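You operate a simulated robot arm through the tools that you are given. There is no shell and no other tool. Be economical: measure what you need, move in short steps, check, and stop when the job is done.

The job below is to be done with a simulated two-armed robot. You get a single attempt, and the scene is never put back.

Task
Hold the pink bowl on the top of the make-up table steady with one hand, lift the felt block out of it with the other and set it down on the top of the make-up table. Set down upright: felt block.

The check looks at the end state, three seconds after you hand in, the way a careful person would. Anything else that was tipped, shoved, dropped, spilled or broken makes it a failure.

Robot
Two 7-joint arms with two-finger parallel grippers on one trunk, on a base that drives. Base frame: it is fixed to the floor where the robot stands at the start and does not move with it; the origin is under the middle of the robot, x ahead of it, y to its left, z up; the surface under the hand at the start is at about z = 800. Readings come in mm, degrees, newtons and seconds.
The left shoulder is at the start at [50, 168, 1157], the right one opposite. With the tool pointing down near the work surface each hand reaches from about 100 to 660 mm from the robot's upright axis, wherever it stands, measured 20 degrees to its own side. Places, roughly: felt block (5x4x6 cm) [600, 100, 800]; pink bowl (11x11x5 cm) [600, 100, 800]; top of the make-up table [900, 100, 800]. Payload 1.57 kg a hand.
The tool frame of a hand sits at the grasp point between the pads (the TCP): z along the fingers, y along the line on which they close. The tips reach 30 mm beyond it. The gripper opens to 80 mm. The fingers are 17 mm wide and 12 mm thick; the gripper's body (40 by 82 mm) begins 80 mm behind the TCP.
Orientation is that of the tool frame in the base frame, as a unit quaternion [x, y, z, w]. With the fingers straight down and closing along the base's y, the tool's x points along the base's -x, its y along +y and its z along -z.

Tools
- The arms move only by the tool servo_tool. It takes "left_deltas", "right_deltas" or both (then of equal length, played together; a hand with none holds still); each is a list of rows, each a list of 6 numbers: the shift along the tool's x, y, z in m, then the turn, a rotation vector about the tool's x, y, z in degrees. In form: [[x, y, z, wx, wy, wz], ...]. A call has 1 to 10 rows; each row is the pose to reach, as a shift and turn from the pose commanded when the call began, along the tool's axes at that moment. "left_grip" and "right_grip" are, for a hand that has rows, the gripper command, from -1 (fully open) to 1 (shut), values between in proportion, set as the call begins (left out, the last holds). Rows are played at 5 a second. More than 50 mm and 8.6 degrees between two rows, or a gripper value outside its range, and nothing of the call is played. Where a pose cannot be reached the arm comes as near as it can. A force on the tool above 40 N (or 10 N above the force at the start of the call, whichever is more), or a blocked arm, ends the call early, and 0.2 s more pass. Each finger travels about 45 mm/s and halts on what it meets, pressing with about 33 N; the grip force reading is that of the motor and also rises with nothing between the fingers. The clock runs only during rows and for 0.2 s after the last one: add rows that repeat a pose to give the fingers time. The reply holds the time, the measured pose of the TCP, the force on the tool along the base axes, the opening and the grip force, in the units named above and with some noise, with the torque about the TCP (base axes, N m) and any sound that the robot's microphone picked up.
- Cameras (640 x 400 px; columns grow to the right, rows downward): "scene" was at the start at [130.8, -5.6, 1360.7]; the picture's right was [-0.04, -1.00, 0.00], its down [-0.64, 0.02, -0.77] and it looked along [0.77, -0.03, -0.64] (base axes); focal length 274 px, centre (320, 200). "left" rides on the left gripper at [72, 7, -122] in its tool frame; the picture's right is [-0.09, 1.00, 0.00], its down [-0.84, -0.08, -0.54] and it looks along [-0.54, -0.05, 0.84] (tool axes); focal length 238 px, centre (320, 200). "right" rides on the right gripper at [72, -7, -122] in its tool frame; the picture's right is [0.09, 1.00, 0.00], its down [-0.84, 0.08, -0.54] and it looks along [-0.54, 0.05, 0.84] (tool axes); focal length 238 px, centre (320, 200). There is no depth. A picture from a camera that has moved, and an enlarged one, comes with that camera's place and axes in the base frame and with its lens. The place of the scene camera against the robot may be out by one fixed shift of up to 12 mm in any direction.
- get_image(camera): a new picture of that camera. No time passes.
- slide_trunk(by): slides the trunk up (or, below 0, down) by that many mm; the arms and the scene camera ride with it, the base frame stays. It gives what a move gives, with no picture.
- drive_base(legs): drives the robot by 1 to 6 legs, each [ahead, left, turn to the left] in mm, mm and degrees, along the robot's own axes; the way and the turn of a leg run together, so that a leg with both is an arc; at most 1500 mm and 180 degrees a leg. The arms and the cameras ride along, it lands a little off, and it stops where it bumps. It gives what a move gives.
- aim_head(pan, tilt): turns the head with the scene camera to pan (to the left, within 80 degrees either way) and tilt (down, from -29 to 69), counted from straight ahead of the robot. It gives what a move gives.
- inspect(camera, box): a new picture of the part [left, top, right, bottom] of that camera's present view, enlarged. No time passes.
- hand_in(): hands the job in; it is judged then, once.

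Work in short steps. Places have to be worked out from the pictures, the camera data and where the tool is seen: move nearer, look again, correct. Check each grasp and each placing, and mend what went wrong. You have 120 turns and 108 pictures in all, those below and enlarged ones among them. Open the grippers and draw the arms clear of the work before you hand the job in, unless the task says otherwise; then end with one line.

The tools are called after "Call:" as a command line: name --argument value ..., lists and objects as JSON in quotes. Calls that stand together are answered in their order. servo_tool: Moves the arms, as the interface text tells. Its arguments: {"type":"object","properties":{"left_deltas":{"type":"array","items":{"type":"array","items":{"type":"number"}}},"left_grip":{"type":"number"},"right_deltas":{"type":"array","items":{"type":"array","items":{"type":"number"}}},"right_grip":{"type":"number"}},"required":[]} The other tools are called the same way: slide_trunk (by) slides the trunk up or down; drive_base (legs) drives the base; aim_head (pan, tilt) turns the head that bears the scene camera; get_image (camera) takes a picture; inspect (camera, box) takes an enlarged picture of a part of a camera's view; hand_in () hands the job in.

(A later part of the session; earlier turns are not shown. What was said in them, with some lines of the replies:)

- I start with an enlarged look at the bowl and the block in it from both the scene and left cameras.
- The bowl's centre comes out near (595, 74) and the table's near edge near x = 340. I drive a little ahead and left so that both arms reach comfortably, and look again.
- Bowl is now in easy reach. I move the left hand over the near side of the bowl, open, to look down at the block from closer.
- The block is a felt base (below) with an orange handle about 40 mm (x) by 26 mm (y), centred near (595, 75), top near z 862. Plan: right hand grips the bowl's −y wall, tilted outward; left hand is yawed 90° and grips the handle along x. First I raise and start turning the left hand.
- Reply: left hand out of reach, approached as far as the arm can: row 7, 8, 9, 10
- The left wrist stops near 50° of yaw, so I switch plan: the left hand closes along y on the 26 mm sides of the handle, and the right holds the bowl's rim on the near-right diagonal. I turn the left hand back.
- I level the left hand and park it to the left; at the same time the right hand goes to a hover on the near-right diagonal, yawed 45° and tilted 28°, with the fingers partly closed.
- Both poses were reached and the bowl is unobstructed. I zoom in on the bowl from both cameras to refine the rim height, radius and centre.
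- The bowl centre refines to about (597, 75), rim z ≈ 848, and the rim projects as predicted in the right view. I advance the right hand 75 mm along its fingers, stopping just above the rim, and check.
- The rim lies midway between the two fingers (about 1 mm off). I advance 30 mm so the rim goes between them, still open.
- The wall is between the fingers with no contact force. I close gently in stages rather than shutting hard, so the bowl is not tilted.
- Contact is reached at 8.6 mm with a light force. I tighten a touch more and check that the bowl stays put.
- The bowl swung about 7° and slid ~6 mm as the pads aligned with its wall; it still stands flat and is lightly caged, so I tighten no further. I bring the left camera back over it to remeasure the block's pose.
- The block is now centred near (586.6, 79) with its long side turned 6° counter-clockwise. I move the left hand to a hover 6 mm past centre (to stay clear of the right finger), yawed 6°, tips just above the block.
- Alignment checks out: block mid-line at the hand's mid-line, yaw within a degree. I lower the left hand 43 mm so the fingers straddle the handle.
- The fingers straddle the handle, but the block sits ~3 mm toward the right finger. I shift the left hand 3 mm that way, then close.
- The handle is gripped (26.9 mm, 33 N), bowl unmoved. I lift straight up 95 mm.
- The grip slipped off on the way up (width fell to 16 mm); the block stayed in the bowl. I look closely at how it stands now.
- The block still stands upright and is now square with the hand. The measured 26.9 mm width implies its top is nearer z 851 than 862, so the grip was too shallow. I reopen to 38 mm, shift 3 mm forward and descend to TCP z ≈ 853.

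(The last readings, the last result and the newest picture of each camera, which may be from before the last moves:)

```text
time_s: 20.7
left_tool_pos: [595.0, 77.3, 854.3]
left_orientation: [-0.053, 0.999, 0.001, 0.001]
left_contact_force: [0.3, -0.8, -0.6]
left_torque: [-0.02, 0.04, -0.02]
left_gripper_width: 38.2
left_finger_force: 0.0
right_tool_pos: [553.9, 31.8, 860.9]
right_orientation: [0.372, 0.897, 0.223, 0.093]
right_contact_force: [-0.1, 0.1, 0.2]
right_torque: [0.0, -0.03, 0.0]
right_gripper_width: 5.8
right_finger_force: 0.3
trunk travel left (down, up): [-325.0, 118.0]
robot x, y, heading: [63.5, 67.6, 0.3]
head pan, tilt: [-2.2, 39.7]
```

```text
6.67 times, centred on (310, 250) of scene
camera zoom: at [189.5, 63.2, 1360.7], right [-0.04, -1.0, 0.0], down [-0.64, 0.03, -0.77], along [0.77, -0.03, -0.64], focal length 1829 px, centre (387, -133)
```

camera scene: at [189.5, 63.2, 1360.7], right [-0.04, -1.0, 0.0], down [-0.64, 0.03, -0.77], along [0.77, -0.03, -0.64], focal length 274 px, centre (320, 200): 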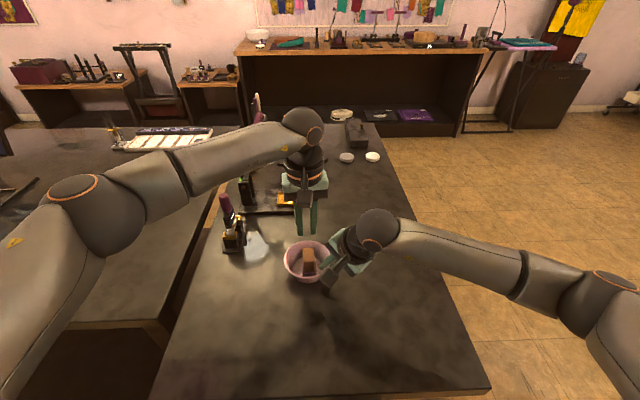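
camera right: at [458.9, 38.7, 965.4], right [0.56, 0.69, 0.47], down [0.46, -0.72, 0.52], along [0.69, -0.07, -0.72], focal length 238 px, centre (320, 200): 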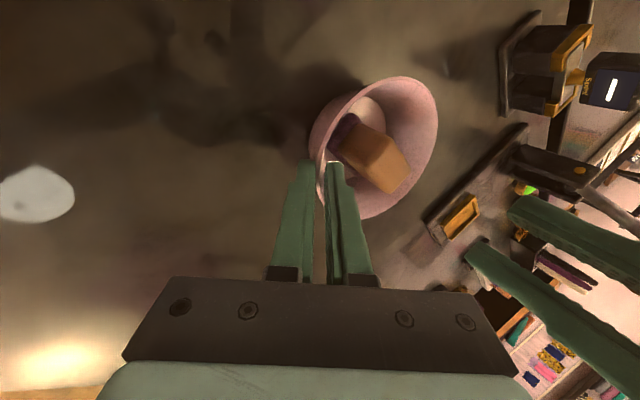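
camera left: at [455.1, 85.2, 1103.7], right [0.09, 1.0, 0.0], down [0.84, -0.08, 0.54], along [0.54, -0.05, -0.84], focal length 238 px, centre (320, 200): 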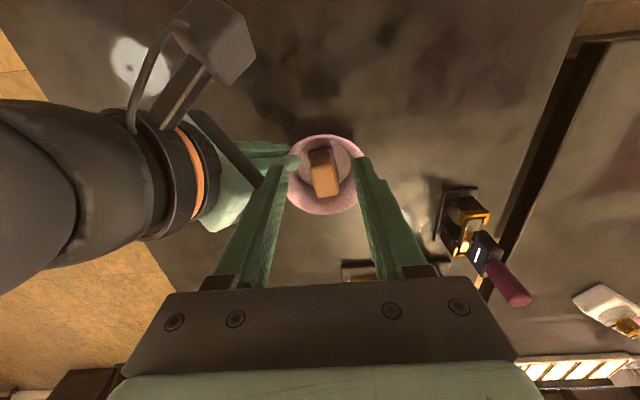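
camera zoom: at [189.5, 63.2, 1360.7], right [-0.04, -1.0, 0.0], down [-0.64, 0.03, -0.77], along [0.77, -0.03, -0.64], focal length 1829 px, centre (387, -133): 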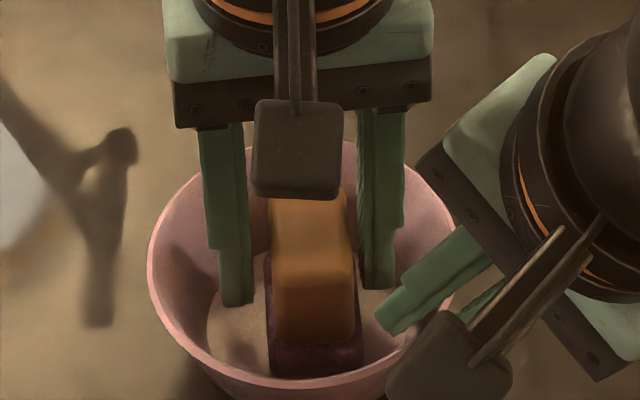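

Tips are now close to the handle's bottom edge with no contact. I go 3 mm lower and close fully with a bit more time.

Call:
servo_tool --left_deltas '[[0, -0.001, 0.003, 0, 0, 0], [0, -0.001, 0.003, 0, 0, 0]]'

Call:
servo_tool --left_deltas '[[0, 0, 0, 0, 0, 0], [0, 0, 0, 0, 0, 0], [0, 0, 0, 0, 0, 0], [0, 0, 0, 0, 0, 0], [0, 0, 0, 0, 0, 0]]' --left_grip 1.0

Call:
servo_tool --left_deltas '[[0, 0, -0.002, 0, 0, 0], [0, 0, -0.005, 0, 0, 0], [0, 0, -0.008, 0, 0, 0], [0, 0, -0.012, 0, 0, 0], [0, 0, -0.012, 0, 0, 0]]'

Call:
inspect --camera "scene" --box '[262, 220, 358, 280]'

```text
time_s: 21.3
left_tool_pos: [595.7, 76.6, 850.4]
left_orientation: [-0.053, 0.999, 0.001, 0.001]
left_contact_force: [0.1, -0.2, -0.5]
left_torque: [0.04, 0.0, -0.02]
left_gripper_width: 38.2
left_finger_force: 0.1
right_tool_pos: [554.3, 32.0, 860.5]
right_orientation: [0.372, 0.896, 0.223, 0.092]
right_contact_force: [0.1, -0.3, 0.9]
right_torque: [0.03, -0.03, -0.01]
right_gripper_width: 6.0
right_finger_force: 0.4
trunk travel left (down, up): [-325.0, 118.0]
robot x, y, heading: [58.5, 65.8, -0.2]
head pan, tilt: [-2.2, 39.7]
```

```text
time_s: 22.5
left_tool_pos: [595.1, 77.6, 849.8]
left_orientation: [-0.053, 0.999, 0.001, 0.0]
left_contact_force: [-0.7, 0.2, -0.5]
left_torque: [-0.01, -0.01, 0.0]
left_gripper_width: 27.1
left_finger_force: 32.9
right_tool_pos: [555.8, 32.4, 861.0]
right_orientation: [0.371, 0.896, 0.223, 0.093]
right_contact_force: [0.2, -0.1, 0.2]
right_torque: [0.0, 0.0, -0.02]
right_gripper_width: 6.2
right_finger_force: 0.8
trunk travel left (down, up): [-325.0, 118.0]
robot x, y, heading: [57.8, 69.1, -0.0]
head pan, tilt: [-2.2, 39.7]
```

```text
time_s: 23.7
left_tool_pos: [595.2, 76.6, 861.0]
left_orientation: [-0.053, 0.999, 0.001, 0.001]
left_contact_force: [0.1, 0.8, -0.7]
left_torque: [0.0, -0.03, -0.02]
left_gripper_width: 26.9
left_finger_force: 32.6
right_tool_pos: [554.5, 33.3, 861.0]
right_orientation: [0.372, 0.896, 0.223, 0.093]
right_contact_force: [0.5, -0.5, -0.1]
right_torque: [0.01, 0.01, -0.01]
right_gripper_width: 6.1
right_finger_force: 0.3
trunk travel left (down, up): [-325.0, 118.0]
robot x, y, heading: [59.6, 69.1, -0.1]
head pan, tilt: [-2.2, 39.7]
```

```text
6.67 times, centred on (310, 250) of scene
camera zoom: at [189.6, 63.2, 1360.7], right [-0.04, -1.0, 0.0], down [-0.64, 0.03, -0.77], along [0.77, -0.03, -0.64], focal length 1829 px, centre (387, -133)
```

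zoom: 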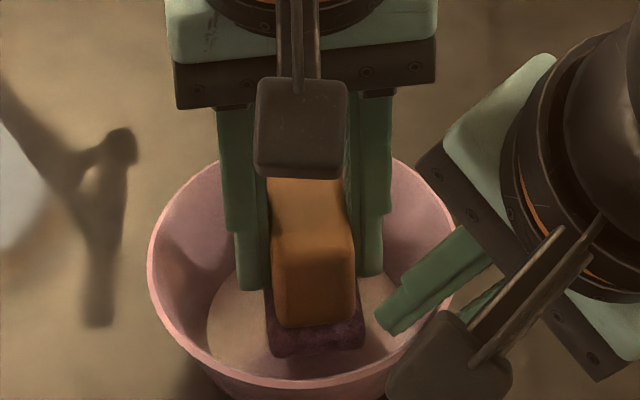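

The block has come up with the fingers this time (27 mm, 33 N). I lift on slowly.

Call:
servo_tool --left_deltas '[[0, 0, -0.005, 0, 0, 0], [0, 0, -0.012, 0, 0, 0], [0, 0, -0.02, 0, 0, 0], [0, 0, -0.028, 0, 0, 0], [0, 0, -0.036, 0, 0, 0], [0, 0, -0.044, 0, 0, 0], [0, 0, -0.052, 0, 0, 0], [0, 0, -0.06, 0, 0, 0], [0, 0, -0.066, 0, 0, 0], [0, 0, -0.07, 0, 0, 0]]'

Call:
get_image --camera "scene"

```text
time_s: 25.9
left_tool_pos: [595.8, 76.0, 931.7]
left_orientation: [-0.054, 0.999, -0.001, 0.001]
left_contact_force: [0.7, 0.2, 0.0]
left_torque: [0.03, 0.0, -0.01]
left_gripper_width: 27.2
left_finger_force: 32.3
right_tool_pos: [554.7, 32.5, 861.5]
right_orientation: [0.372, 0.896, 0.223, 0.093]
right_contact_force: [0.1, 0.3, -0.7]
right_torque: [-0.02, 0.01, 0.02]
right_gripper_width: 6.1
right_finger_force: 0.2
trunk travel left (down, up): [-325.0, 118.0]
robot x, y, heading: [57.5, 69.9, -0.1]
head pan, tilt: [-2.2, 39.7]
```

```text
69 pictures are left
camera scene: at [189.5, 63.2, 1360.7], right [-0.04, -1.0, 0.0], down [-0.64, 0.03, -0.77], along [0.77, -0.03, -0.64], focal length 274 px, centre (320, 200)
```

scene: 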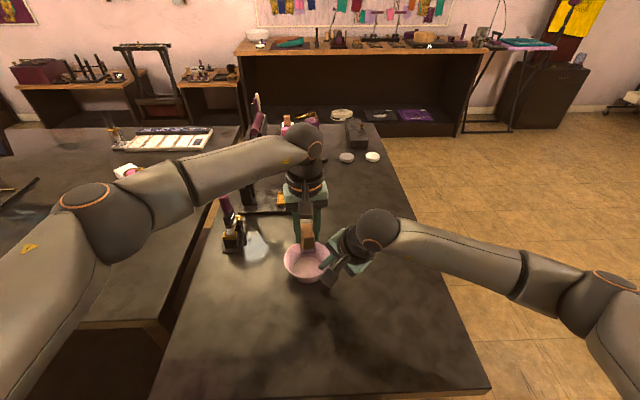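

The block is clear of the bowl and held firmly. I carry it left and back to the empty table area near (480, 160), going left first.

Call:
servo_tool --left_deltas '[[0, 0.012, 0, 0, 0, 0], [0, 0.03, 0, 0, 0, 0], [0.005, 0.05, 0, 0, 0, 0], [0.02, 0.068, 0, 0, 0, 0], [0.038, 0.083, 0, 0, 0, 0], [0.056, 0.093, 0, 0, 0, 0], [0.074, 0.0955, 0, 0, 0, 0], [0.09, 0.0955, 0, 0, 0, 0], [0.1, 0.0955, 0, 0, 0, 0], [0.1056, 0.0955, 0, 0, 0, 0]]'

Call:
get_image --camera "scene"

Call:
get_image --camera "left"

```text
time_s: 28.1
left_tool_pos: [481.1, 162.5, 932.7]
left_orientation: [-0.054, 0.999, 0.001, 0.001]
left_contact_force: [0.5, -0.4, -1.0]
left_torque: [0.0, 0.01, 0.01]
left_gripper_width: 27.1
left_finger_force: 33.2
right_tool_pos: [554.1, 32.7, 861.0]
right_orientation: [0.372, 0.896, 0.224, 0.092]
right_contact_force: [-1.0, -0.1, 0.1]
right_torque: [0.0, 0.03, -0.01]
right_gripper_width: 6.1
right_finger_force: 0.3
trunk travel left (down, up): [-325.0, 118.0]
robot x, y, heading: [58.6, 71.3, -0.2]
head pan, tilt: [-2.2, 39.7]
```

```text
68 pictures are left
camera scene: at [189.5, 63.2, 1360.7], right [-0.04, -1.0, 0.0], down [-0.64, 0.03, -0.77], along [0.77, -0.03, -0.64], focal length 274 px, centre (320, 200)
```

scene: 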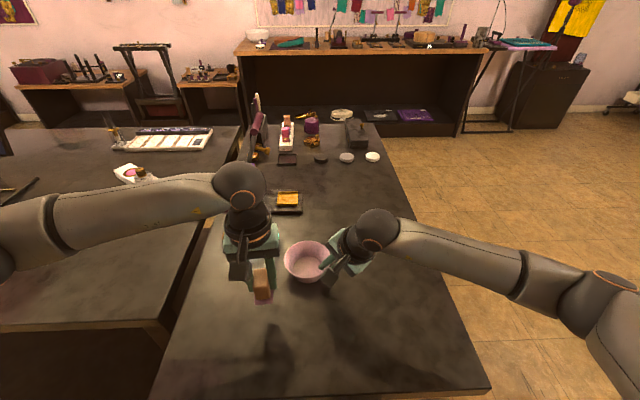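

```text
67 pictures are left
camera left: at [407.2, 158.8, 1052.4], right [-0.01, 1.0, 0.0], down [0.84, 0.01, 0.54], along [0.54, 0.01, -0.84], focal length 238 px, centre (320, 200)
```

left: 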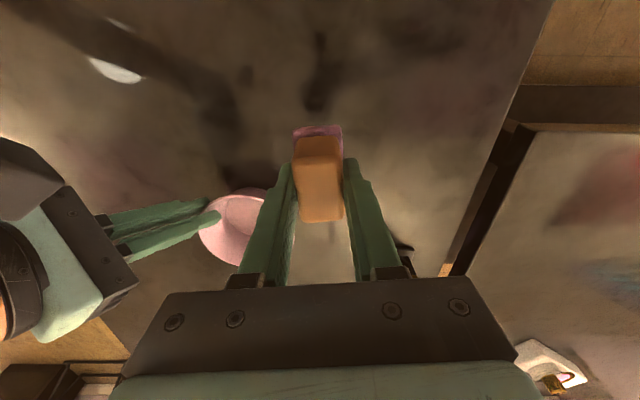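

The place below is clear table. I check that the block still hangs level in the fingers before lowering.

Call:
inspect --camera "scene" --box '[210, 240, 322, 310]'

Call:
servo_tool --left_deltas '[[0, 0, 0.012, 0, 0, 0], [0, 0, 0.028, 0, 0, 0], [0, 0, 0.044, 0, 0, 0], [0, 0, 0.058, 0, 0, 0], [0, 0, 0.065, 0, 0, 0], [0, 0, 0.07, 0, 0, 0], [0, 0, 0.07, 0, 0, 0]]'

Call:
inspect --camera "scene" --box '[210, 260, 322, 330]'

```text
5.71 times, centred on (266, 275) of scene
camera zoom: at [189.5, 63.2, 1360.7], right [-0.04, -1.0, 0.0], down [-0.64, 0.03, -0.77], along [0.77, -0.03, -0.64], focal length 1568 px, centre (629, -229)
```

zoom: 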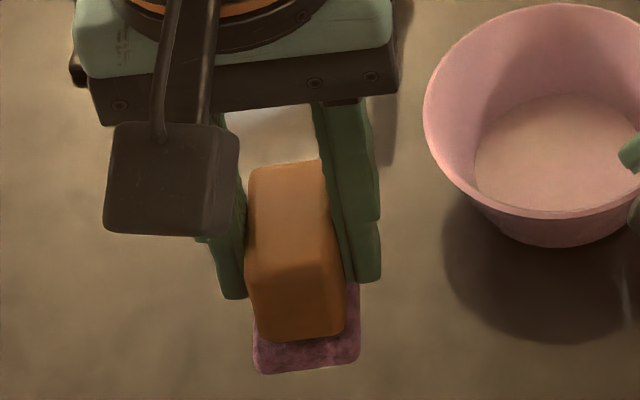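

```text
time_s: 29.7
left_tool_pos: [480.4, 160.1, 861.0]
left_orientation: [-0.054, 0.999, 0.001, 0.002]
left_contact_force: [-0.5, -0.2, -0.8]
left_torque: [0.02, -0.02, -0.03]
left_gripper_width: 27.0
left_finger_force: 32.8
right_tool_pos: [553.3, 33.2, 859.3]
right_orientation: [0.372, 0.896, 0.224, 0.093]
right_contact_force: [-0.1, -0.2, 1.1]
right_torque: [0.01, 0.01, 0.01]
right_gripper_width: 6.0
right_finger_force: 0.4
trunk travel left (down, up): [-325.0, 118.0]
robot x, y, heading: [56.8, 72.0, -0.0]
head pan, tilt: [-2.2, 39.7]
```

```text
5.71 times, centred on (266, 295) of scene
camera zoom: at [189.6, 63.2, 1360.7], right [-0.04, -1.0, 0.0], down [-0.64, 0.03, -0.77], along [0.77, -0.03, -0.64], focal length 1568 px, centre (629, -343)
```

zoom: 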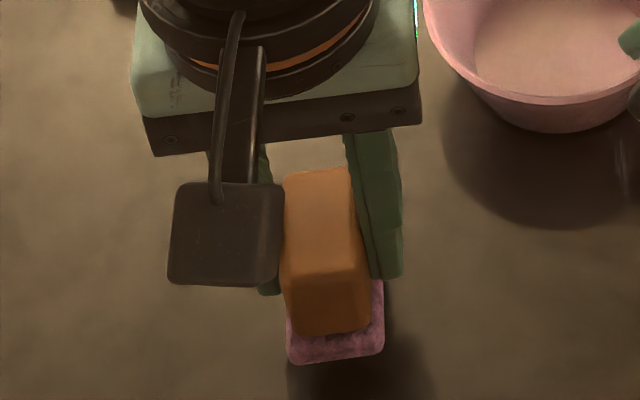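

The block is level and about 15 mm above the table. I lower slowly in small calls, watching the vertical force for touchdown.

Call:
servo_tool --left_deltas '[[0, 0, 0.004, 0, 0, 0], [0, 0, 0.008, 0, 0, 0], [0, 0, 0.011, 0, 0, 0], [0, 0, 0.012, 0, 0, 0]]'

Call:
servo_tool --left_deltas '[[0, 0, 0.001, 0, 0, 0], [0, 0, 0.002, 0, 0, 0], [0, 0, 0.002, 0, 0, 0]]'

Call:
inspect --camera "scene" --box '[210, 270, 322, 340]'

```text
time_s: 30.7
left_tool_pos: [480.3, 160.4, 849.5]
left_orientation: [-0.053, 0.999, 0.001, 0.001]
left_contact_force: [0.4, -0.3, -0.6]
left_torque: [0.01, -0.01, -0.02]
left_gripper_width: 27.5
left_finger_force: 32.6
right_tool_pos: [554.2, 30.0, 860.9]
right_orientation: [0.371, 0.896, 0.224, 0.092]
right_contact_force: [-0.1, -0.4, 0.2]
right_torque: [-0.03, 0.0, -0.02]
right_gripper_width: 6.0
right_finger_force: 0.7
trunk travel left (down, up): [-325.0, 118.0]
robot x, y, heading: [59.7, 67.1, -0.2]
head pan, tilt: [-2.2, 39.7]
```

```text
time_s: 31.5
left_tool_pos: [479.6, 160.7, 848.2]
left_orientation: [-0.053, 0.999, 0.001, 0.0]
left_contact_force: [1.1, 0.5, -0.6]
left_torque: [0.0, 0.0, -0.02]
left_gripper_width: 27.1
left_finger_force: 33.1
right_tool_pos: [555.2, 31.4, 861.8]
right_orientation: [0.372, 0.896, 0.223, 0.092]
right_contact_force: [-0.1, 0.0, 0.4]
right_torque: [-0.01, 0.01, 0.0]
right_gripper_width: 6.2
right_finger_force: 0.3
trunk travel left (down, up): [-325.0, 118.0]
robot x, y, heading: [60.4, 69.8, 0.0]
head pan, tilt: [-2.2, 39.7]
```

```text
5.71 times, centred on (266, 305) of scene
camera zoom: at [189.6, 63.2, 1360.7], right [-0.04, -1.0, 0.0], down [-0.64, 0.03, -0.77], along [0.77, -0.03, -0.64], focal length 1568 px, centre (629, -400)
```

zoom: 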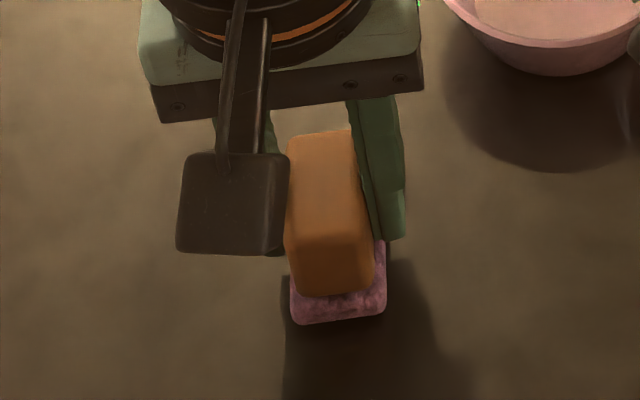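

Not yet touching. I continue in 1.5–2 mm steps.

Call:
servo_tool --left_deltas '[[0, 0, 0.001, 0, 0, 0], [0, 0, 0.002, 0, 0, 0], [0, 0, 0.002, 0, 0, 0]]'

Call:
servo_tool --left_deltas '[[0, 0, 0.001, 0, 0, 0], [0, 0, 0.0015, 0, 0, 0], [0, 0, 0.0015, 0, 0, 0]]'

Call:
inspect --camera "scene" --box '[210, 270, 322, 340]'

```text
time_s: 32.3
left_tool_pos: [479.8, 160.5, 845.8]
left_orientation: [-0.053, 0.999, 0.001, 0.0]
left_contact_force: [0.1, 0.8, -0.9]
left_torque: [-0.01, 0.0, -0.01]
left_gripper_width: 27.3
left_finger_force: 32.5
right_tool_pos: [553.2, 32.3, 861.2]
right_orientation: [0.372, 0.896, 0.223, 0.092]
right_contact_force: [0.2, 0.5, 0.6]
right_torque: [0.02, 0.0, -0.02]
right_gripper_width: 6.0
right_finger_force: 0.1
trunk travel left (down, up): [-325.0, 118.0]
robot x, y, heading: [61.2, 69.3, -0.1]
head pan, tilt: [-2.2, 39.7]
```

```text
time_s: 33.1
left_tool_pos: [479.0, 160.6, 844.0]
left_orientation: [-0.053, 0.999, 0.001, 0.001]
left_contact_force: [-0.8, 0.0, -0.6]
left_torque: [0.01, 0.04, 0.01]
left_gripper_width: 27.0
left_finger_force: 33.4
right_tool_pos: [553.9, 31.0, 859.9]
right_orientation: [0.372, 0.896, 0.224, 0.093]
right_contact_force: [-0.5, 0.4, -0.7]
right_torque: [0.03, -0.01, 0.01]
right_gripper_width: 5.9
right_finger_force: 0.0
trunk travel left (down, up): [-325.0, 118.0]
robot x, y, heading: [56.6, 67.9, 0.2]
head pan, tilt: [-2.2, 39.7]
```

```text
5.71 times, centred on (266, 305) of scene
camera zoom: at [189.6, 63.2, 1360.7], right [-0.04, -1.0, 0.0], down [-0.64, 0.03, -0.77], along [0.77, -0.03, -0.64], focal length 1568 px, centre (629, -400)
```

zoom: 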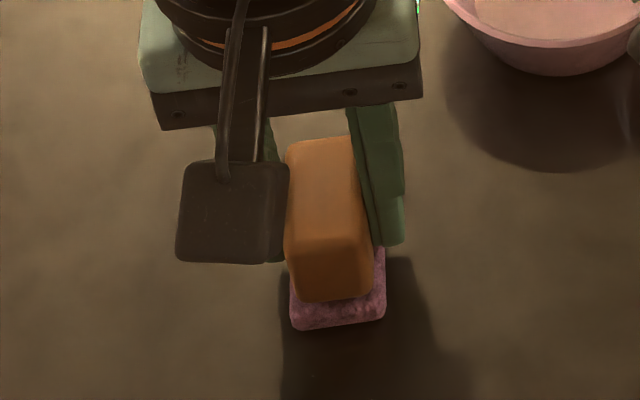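

Still no touchdown force. I keep going down in small steps.

Call:
servo_tool --left_deltas '[[0, 0, 0.001, 0, 0, 0], [0, 0, 0.0015, 0, 0, 0], [0, 0, 0.0015, 0, 0, 0]]'

Call:
servo_tool --left_deltas '[[0, 0, 0.001, 0, 0, 0], [0, 0, 0.0015, 0, 0, 0], [0, 0, 0.0015, 0, 0, 0]]'

Call:
inspect --camera "scene" --box '[210, 270, 322, 340]'

Call:
inspect --camera "right" --box '[400, 0, 640, 150]'

```text
time_s: 33.9
left_tool_pos: [480.6, 161.6, 844.4]
left_orientation: [-0.054, 0.999, -0.001, 0.002]
left_contact_force: [0.6, -0.5, 9.6]
left_torque: [0.01, 0.16, -0.01]
left_gripper_width: 27.3
left_finger_force: 33.0
right_tool_pos: [553.9, 32.4, 860.8]
right_orientation: [0.372, 0.896, 0.224, 0.093]
right_contact_force: [-0.4, 1.0, 0.3]
right_torque: [0.0, -0.01, -0.01]
right_gripper_width: 5.8
right_finger_force: 0.2
trunk travel left (down, up): [-325.0, 118.0]
robot x, y, heading: [58.1, 67.3, -0.3]
head pan, tilt: [-2.2, 39.7]
```

```text
time_s: 34.7
left_tool_pos: [479.3, 162.2, 842.9]
left_orientation: [-0.055, 0.999, 0.0, 0.003]
left_contact_force: [0.5, 3.8, 28.5]
left_torque: [0.1, 0.36, -0.01]
left_gripper_width: 27.0
left_finger_force: 33.2
right_tool_pos: [553.8, 32.4, 862.1]
right_orientation: [0.372, 0.896, 0.224, 0.094]
right_contact_force: [0.3, 0.0, 0.1]
right_torque: [-0.02, 0.02, -0.02]
right_gripper_width: 5.7
right_finger_force: 0.5
trunk travel left (down, up): [-325.0, 118.0]
robot x, y, heading: [61.2, 67.8, -0.2]
head pan, tilt: [-2.2, 39.7]
```

```text
5.71 times, centred on (266, 305) of scene
camera zoom: at [187.6, 63.1, 1361.1], right [-0.04, -1.0, 0.0], down [-0.64, 0.03, -0.77], along [0.77, -0.03, -0.64], focal length 1568 px, centre (629, -400)
```

zoom: 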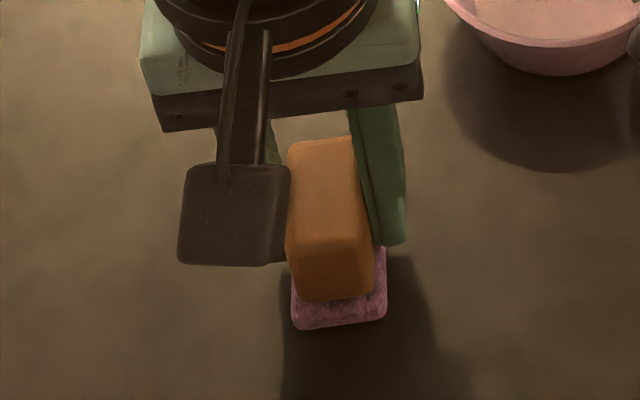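

```text
2.67 times, centred on (520, 75) of right
camera zoom: at [457.7, 38.7, 966.4], right [0.56, 0.69, 0.47], down [0.46, -0.72, 0.52], along [0.69, -0.07, -0.72], focal length 636 px, centre (-213, 533)
```

zoom: 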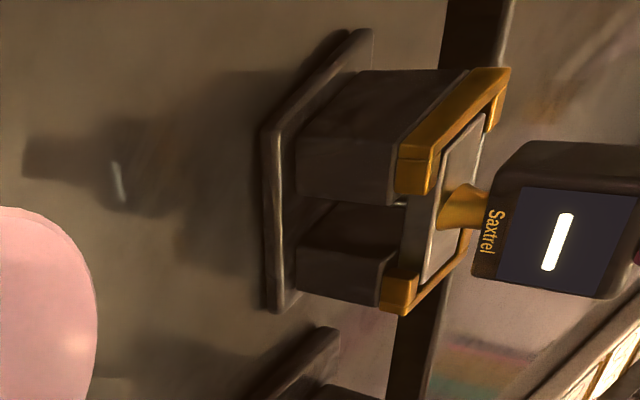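

Touchdown: 28 N of upward force. I ease back up 2 mm to relieve it, then open the left fingers to about 38 mm.

Call:
servo_tool --left_deltas '[[0, 0, -0.001, 0, 0, 0], [0, 0, -0.002, 0, 0, 0], [0, 0, -0.002, 0, 0, 0]]'

Call:
servo_tool --left_deltas '[[0, 0, 0, 0, 0, 0], [0, 0, 0, 0, 0, 0], [0, 0, 0, 0, 0, 0]]' --left_grip -0.05

Call:
inspect --camera "left" --box '[200, 60, 440, 210]'

Call:
inspect --camera "scene" --box '[210, 270, 322, 340]'

```text
time_s: 35.5
left_tool_pos: [480.0, 159.7, 843.3]
left_orientation: [-0.054, 0.999, 0.001, 0.001]
left_contact_force: [4.0, 4.3, 19.3]
left_torque: [0.11, -0.08, 0.01]
left_gripper_width: 27.2
left_finger_force: 32.6
right_tool_pos: [553.9, 31.9, 861.3]
right_orientation: [0.372, 0.896, 0.223, 0.094]
right_contact_force: [-0.4, 0.2, -0.4]
right_torque: [-0.01, 0.0, 0.05]
right_gripper_width: 5.9
right_finger_force: 0.4
trunk travel left (down, up): [-325.0, 118.0]
robot x, y, heading: [60.4, 71.4, -0.1]
head pan, tilt: [-2.2, 39.7]
```

```text
time_s: 36.3
left_tool_pos: [479.1, 160.1, 842.9]
left_orientation: [-0.053, 0.999, 0.001, 0.0]
left_contact_force: [0.2, 0.2, 0.1]
left_torque: [-0.01, 0.01, 0.0]
left_gripper_width: 42.0
left_finger_force: 0.0
right_tool_pos: [553.5, 31.5, 860.1]
right_orientation: [0.372, 0.896, 0.224, 0.092]
right_contact_force: [0.0, -0.1, -1.2]
right_torque: [-0.01, 0.02, 0.02]
right_gripper_width: 6.2
right_finger_force: 0.2
trunk travel left (down, up): [-325.0, 118.0]
robot x, y, heading: [58.3, 74.0, -0.3]
head pan, tilt: [-2.2, 39.7]
```

```text
2.67 times, centred on (320, 135) of left
camera zoom: at [406.6, 158.3, 963.8], right [-0.01, 1.0, 0.0], down [0.84, 0.01, 0.54], along [0.54, 0.01, -0.84], focal length 636 px, centre (320, 373)
```

zoom: 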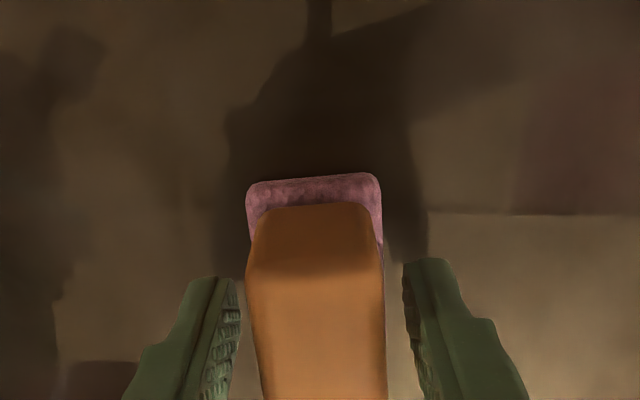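

```text
5.71 times, centred on (266, 305) of scene
camera zoom: at [189.5, 63.2, 1360.6], right [-0.04, -1.0, 0.0], down [-0.64, 0.03, -0.77], along [0.77, -0.03, -0.64], focal length 1568 px, centre (629, -400)
```

zoom: 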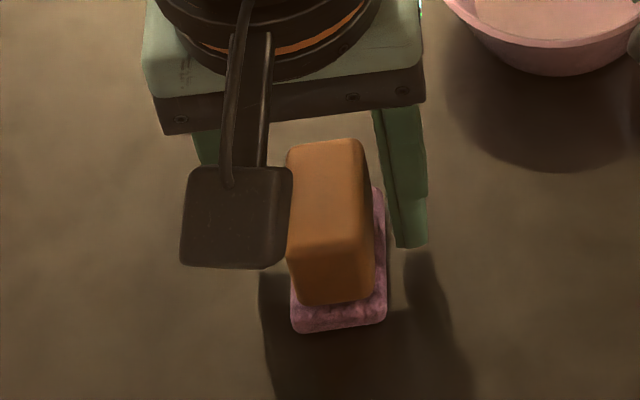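

The block stands upright on its felt, fingers clear on both sides. I raise the left hand straight up, and open the right fingers to 18 mm to free the bowl.

Call:
servo_tool --left_deltas '[[0, 0, -0.015, 0, 0, 0], [0, 0, -0.04, 0, 0, 0], [0, 0, -0.07, 0, 0, 0], [0, 0, -0.1, 0, 0, 0], [0, 0, -0.13, 0, 0, 0], [0, 0, -0.16, 0, 0, 0]]'

Call:
servo_tool --right_deltas '[[0, 0, 0, 0, 0, 0], [0, 0, 0, 0, 0, 0], [0, 0, 0, 0, 0, 0]]' --right_grip 0.6

Call:
inspect --camera "right" --box '[240, 85, 400, 185]'

Call:
get_image --camera "scene"

```text
time_s: 37.7
left_tool_pos: [480.1, 161.6, 1003.7]
left_orientation: [-0.054, 0.999, 0.001, 0.0]
left_contact_force: [0.6, -0.5, -0.4]
left_torque: [0.02, 0.0, 0.02]
left_gripper_width: 41.8
left_finger_force: 0.1
right_tool_pos: [554.4, 33.5, 860.6]
right_orientation: [0.372, 0.896, 0.223, 0.093]
right_contact_force: [-1.0, -0.3, -0.6]
right_torque: [0.0, 0.03, 0.01]
right_gripper_width: 6.2
right_finger_force: 0.2
trunk travel left (down, up): [-325.0, 118.0]
robot x, y, heading: [55.9, 66.5, -0.1]
head pan, tilt: [-2.2, 39.7]
```

```text
time_s: 38.5
left_tool_pos: [481.3, 159.7, 1005.6]
left_orientation: [-0.053, 0.999, 0.002, 0.001]
left_contact_force: [0.1, -0.5, -0.1]
left_torque: [0.03, 0.0, 0.01]
left_gripper_width: 42.0
left_finger_force: 0.0
right_tool_pos: [554.6, 32.2, 860.9]
right_orientation: [0.372, 0.896, 0.224, 0.093]
right_contact_force: [-0.3, 0.1, 0.4]
right_torque: [0.03, 0.0, 0.01]
right_gripper_width: 16.3
right_finger_force: 0.1
trunk travel left (down, up): [-325.0, 118.0]
robot x, y, heading: [58.8, 68.8, -0.3]
head pan, tilt: [-2.2, 39.7]
```

```text
4.00 times, centred on (320, 135) of right
camera zoom: at [458.9, 38.7, 965.4], right [0.56, 0.69, 0.47], down [0.46, -0.72, 0.52], along [0.69, -0.07, -0.72], focal length 953 px, centre (320, 460)
```

zoom: 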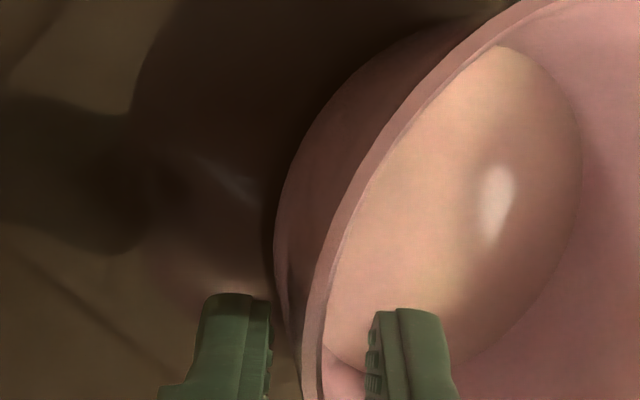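

```text
57 pictures are left
camera scene: at [189.5, 63.2, 1360.7], right [-0.04, -1.0, 0.0], down [-0.64, 0.03, -0.77], along [0.77, -0.03, -0.64], focal length 274 px, centre (320, 200)
```

scene: 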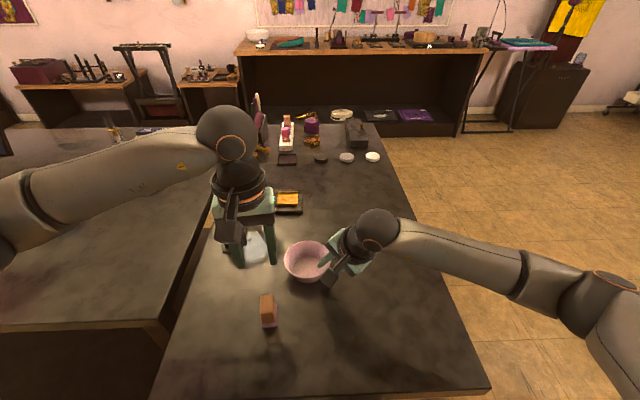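

The wall is free between the right fingers. I draw the right hand back along its own axis, then open both grippers.

Call:
servo_tool --right_deltas '[[0, 0, -0.008, 0, 0, 0], [0, 0, -0.02, 0, 0, 0], [0, 0, -0.035, 0, 0, 0], [0, 0, -0.06, 0, 0, 0], [0, 0, -0.09, 0, 0, 0], [0, 0, -0.12, 0, 0, 0], [0, 0, -0.15, 0, 0, 0]]'

Call:
servo_tool --left_deltas '[[0, 0, -0.02, 0, 0, 0], [0, 0, -0.04, 0, 0, 0], [0, 0, -0.06, 0, 0, 0], [0, 0, -0.06, 0, 0, 0]]' --right_deltas '[[0, 0, -0.02, 0, 0, 0], [0, 0, -0.04, 0, 0, 0], [0, 0, -0.06, 0, 0, 0], [0, 0, -0.06, 0, 0, 0]]' --left_grip -1 --right_grip -1

Call:
get_image --camera "scene"

Call:
inspect --camera "scene" --box '[230, 230, 358, 340]'

```text
time_s: 40.1
left_tool_pos: [479.8, 158.3, 1003.8]
left_orientation: [-0.053, 0.999, 0.001, 0.001]
left_contact_force: [0.1, -0.2, 0.7]
left_torque: [-0.02, -0.01, -0.01]
left_gripper_width: 42.2
left_finger_force: 0.0
right_tool_pos: [506.6, -20.9, 994.0]
right_orientation: [0.373, 0.896, 0.223, 0.092]
right_contact_force: [-0.7, 0.0, 0.4]
right_torque: [0.02, 0.0, 0.0]
right_gripper_width: 16.0
right_finger_force: 0.0
trunk travel left (down, up): [-325.0, 118.0]
robot x, y, heading: [59.2, 67.3, -0.1]
head pan, tilt: [-2.2, 39.7]
```

```text
time_s: 41.1
left_tool_pos: [478.4, 159.8, 1063.3]
left_orientation: [-0.054, 0.999, 0.001, 0.0]
left_contact_force: [-0.3, -0.4, 1.3]
left_torque: [-0.02, -0.02, -0.02]
left_gripper_width: 80.3
left_finger_force: 0.1
right_tool_pos: [484.9, -39.6, 1047.3]
right_orientation: [0.372, 0.896, 0.223, 0.093]
right_contact_force: [0.3, 1.2, 0.0]
right_torque: [-0.02, 0.04, 0.01]
right_gripper_width: 80.1
right_finger_force: 0.0
trunk travel left (down, up): [-325.0, 118.0]
robot x, y, heading: [59.4, 67.5, -0.1]
head pan, tilt: [-2.2, 39.7]
```

```text
56 pictures are left
camera scene: at [189.6, 63.2, 1360.7], right [-0.04, -1.0, 0.0], down [-0.64, 0.03, -0.77], along [0.77, -0.03, -0.64], focal length 274 px, centre (320, 200)
```

scene: 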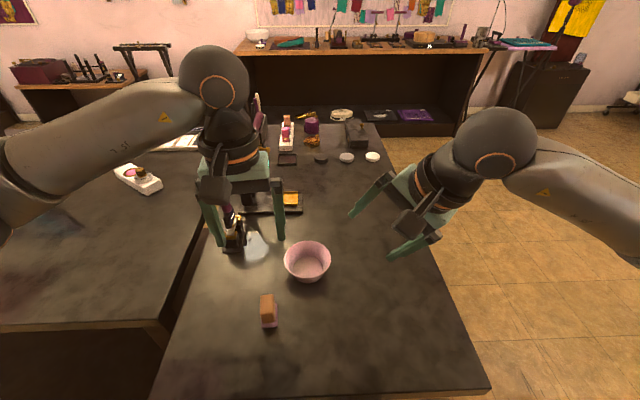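

```text
3.64 times, centred on (294, 285) of scene
camera zoom: at [189.6, 63.2, 1360.7], right [-0.04, -1.0, 0.0], down [-0.64, 0.03, -0.77], along [0.77, -0.03, -0.64], focal length 998 px, centre (414, -109)
```

zoom: 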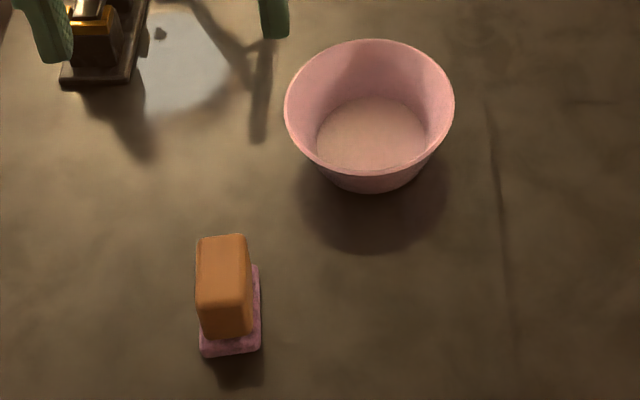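

The block stands upright on the table, the bowl stands flat, nothing else has moved, and both arms are clear with open grippers. I hand in.

Call:
hand_in

```text
The job is handed in.
```

The felt block is out of the bowl and standing upright on the make-up table at about (480, 160). The pink bowl is standing flat, about 6–9 mm from where it started: it slid and turned about 7° when the right hand took hold of it. The first lift slipped and left the block in the bowl, and a second, deeper grip got it out.
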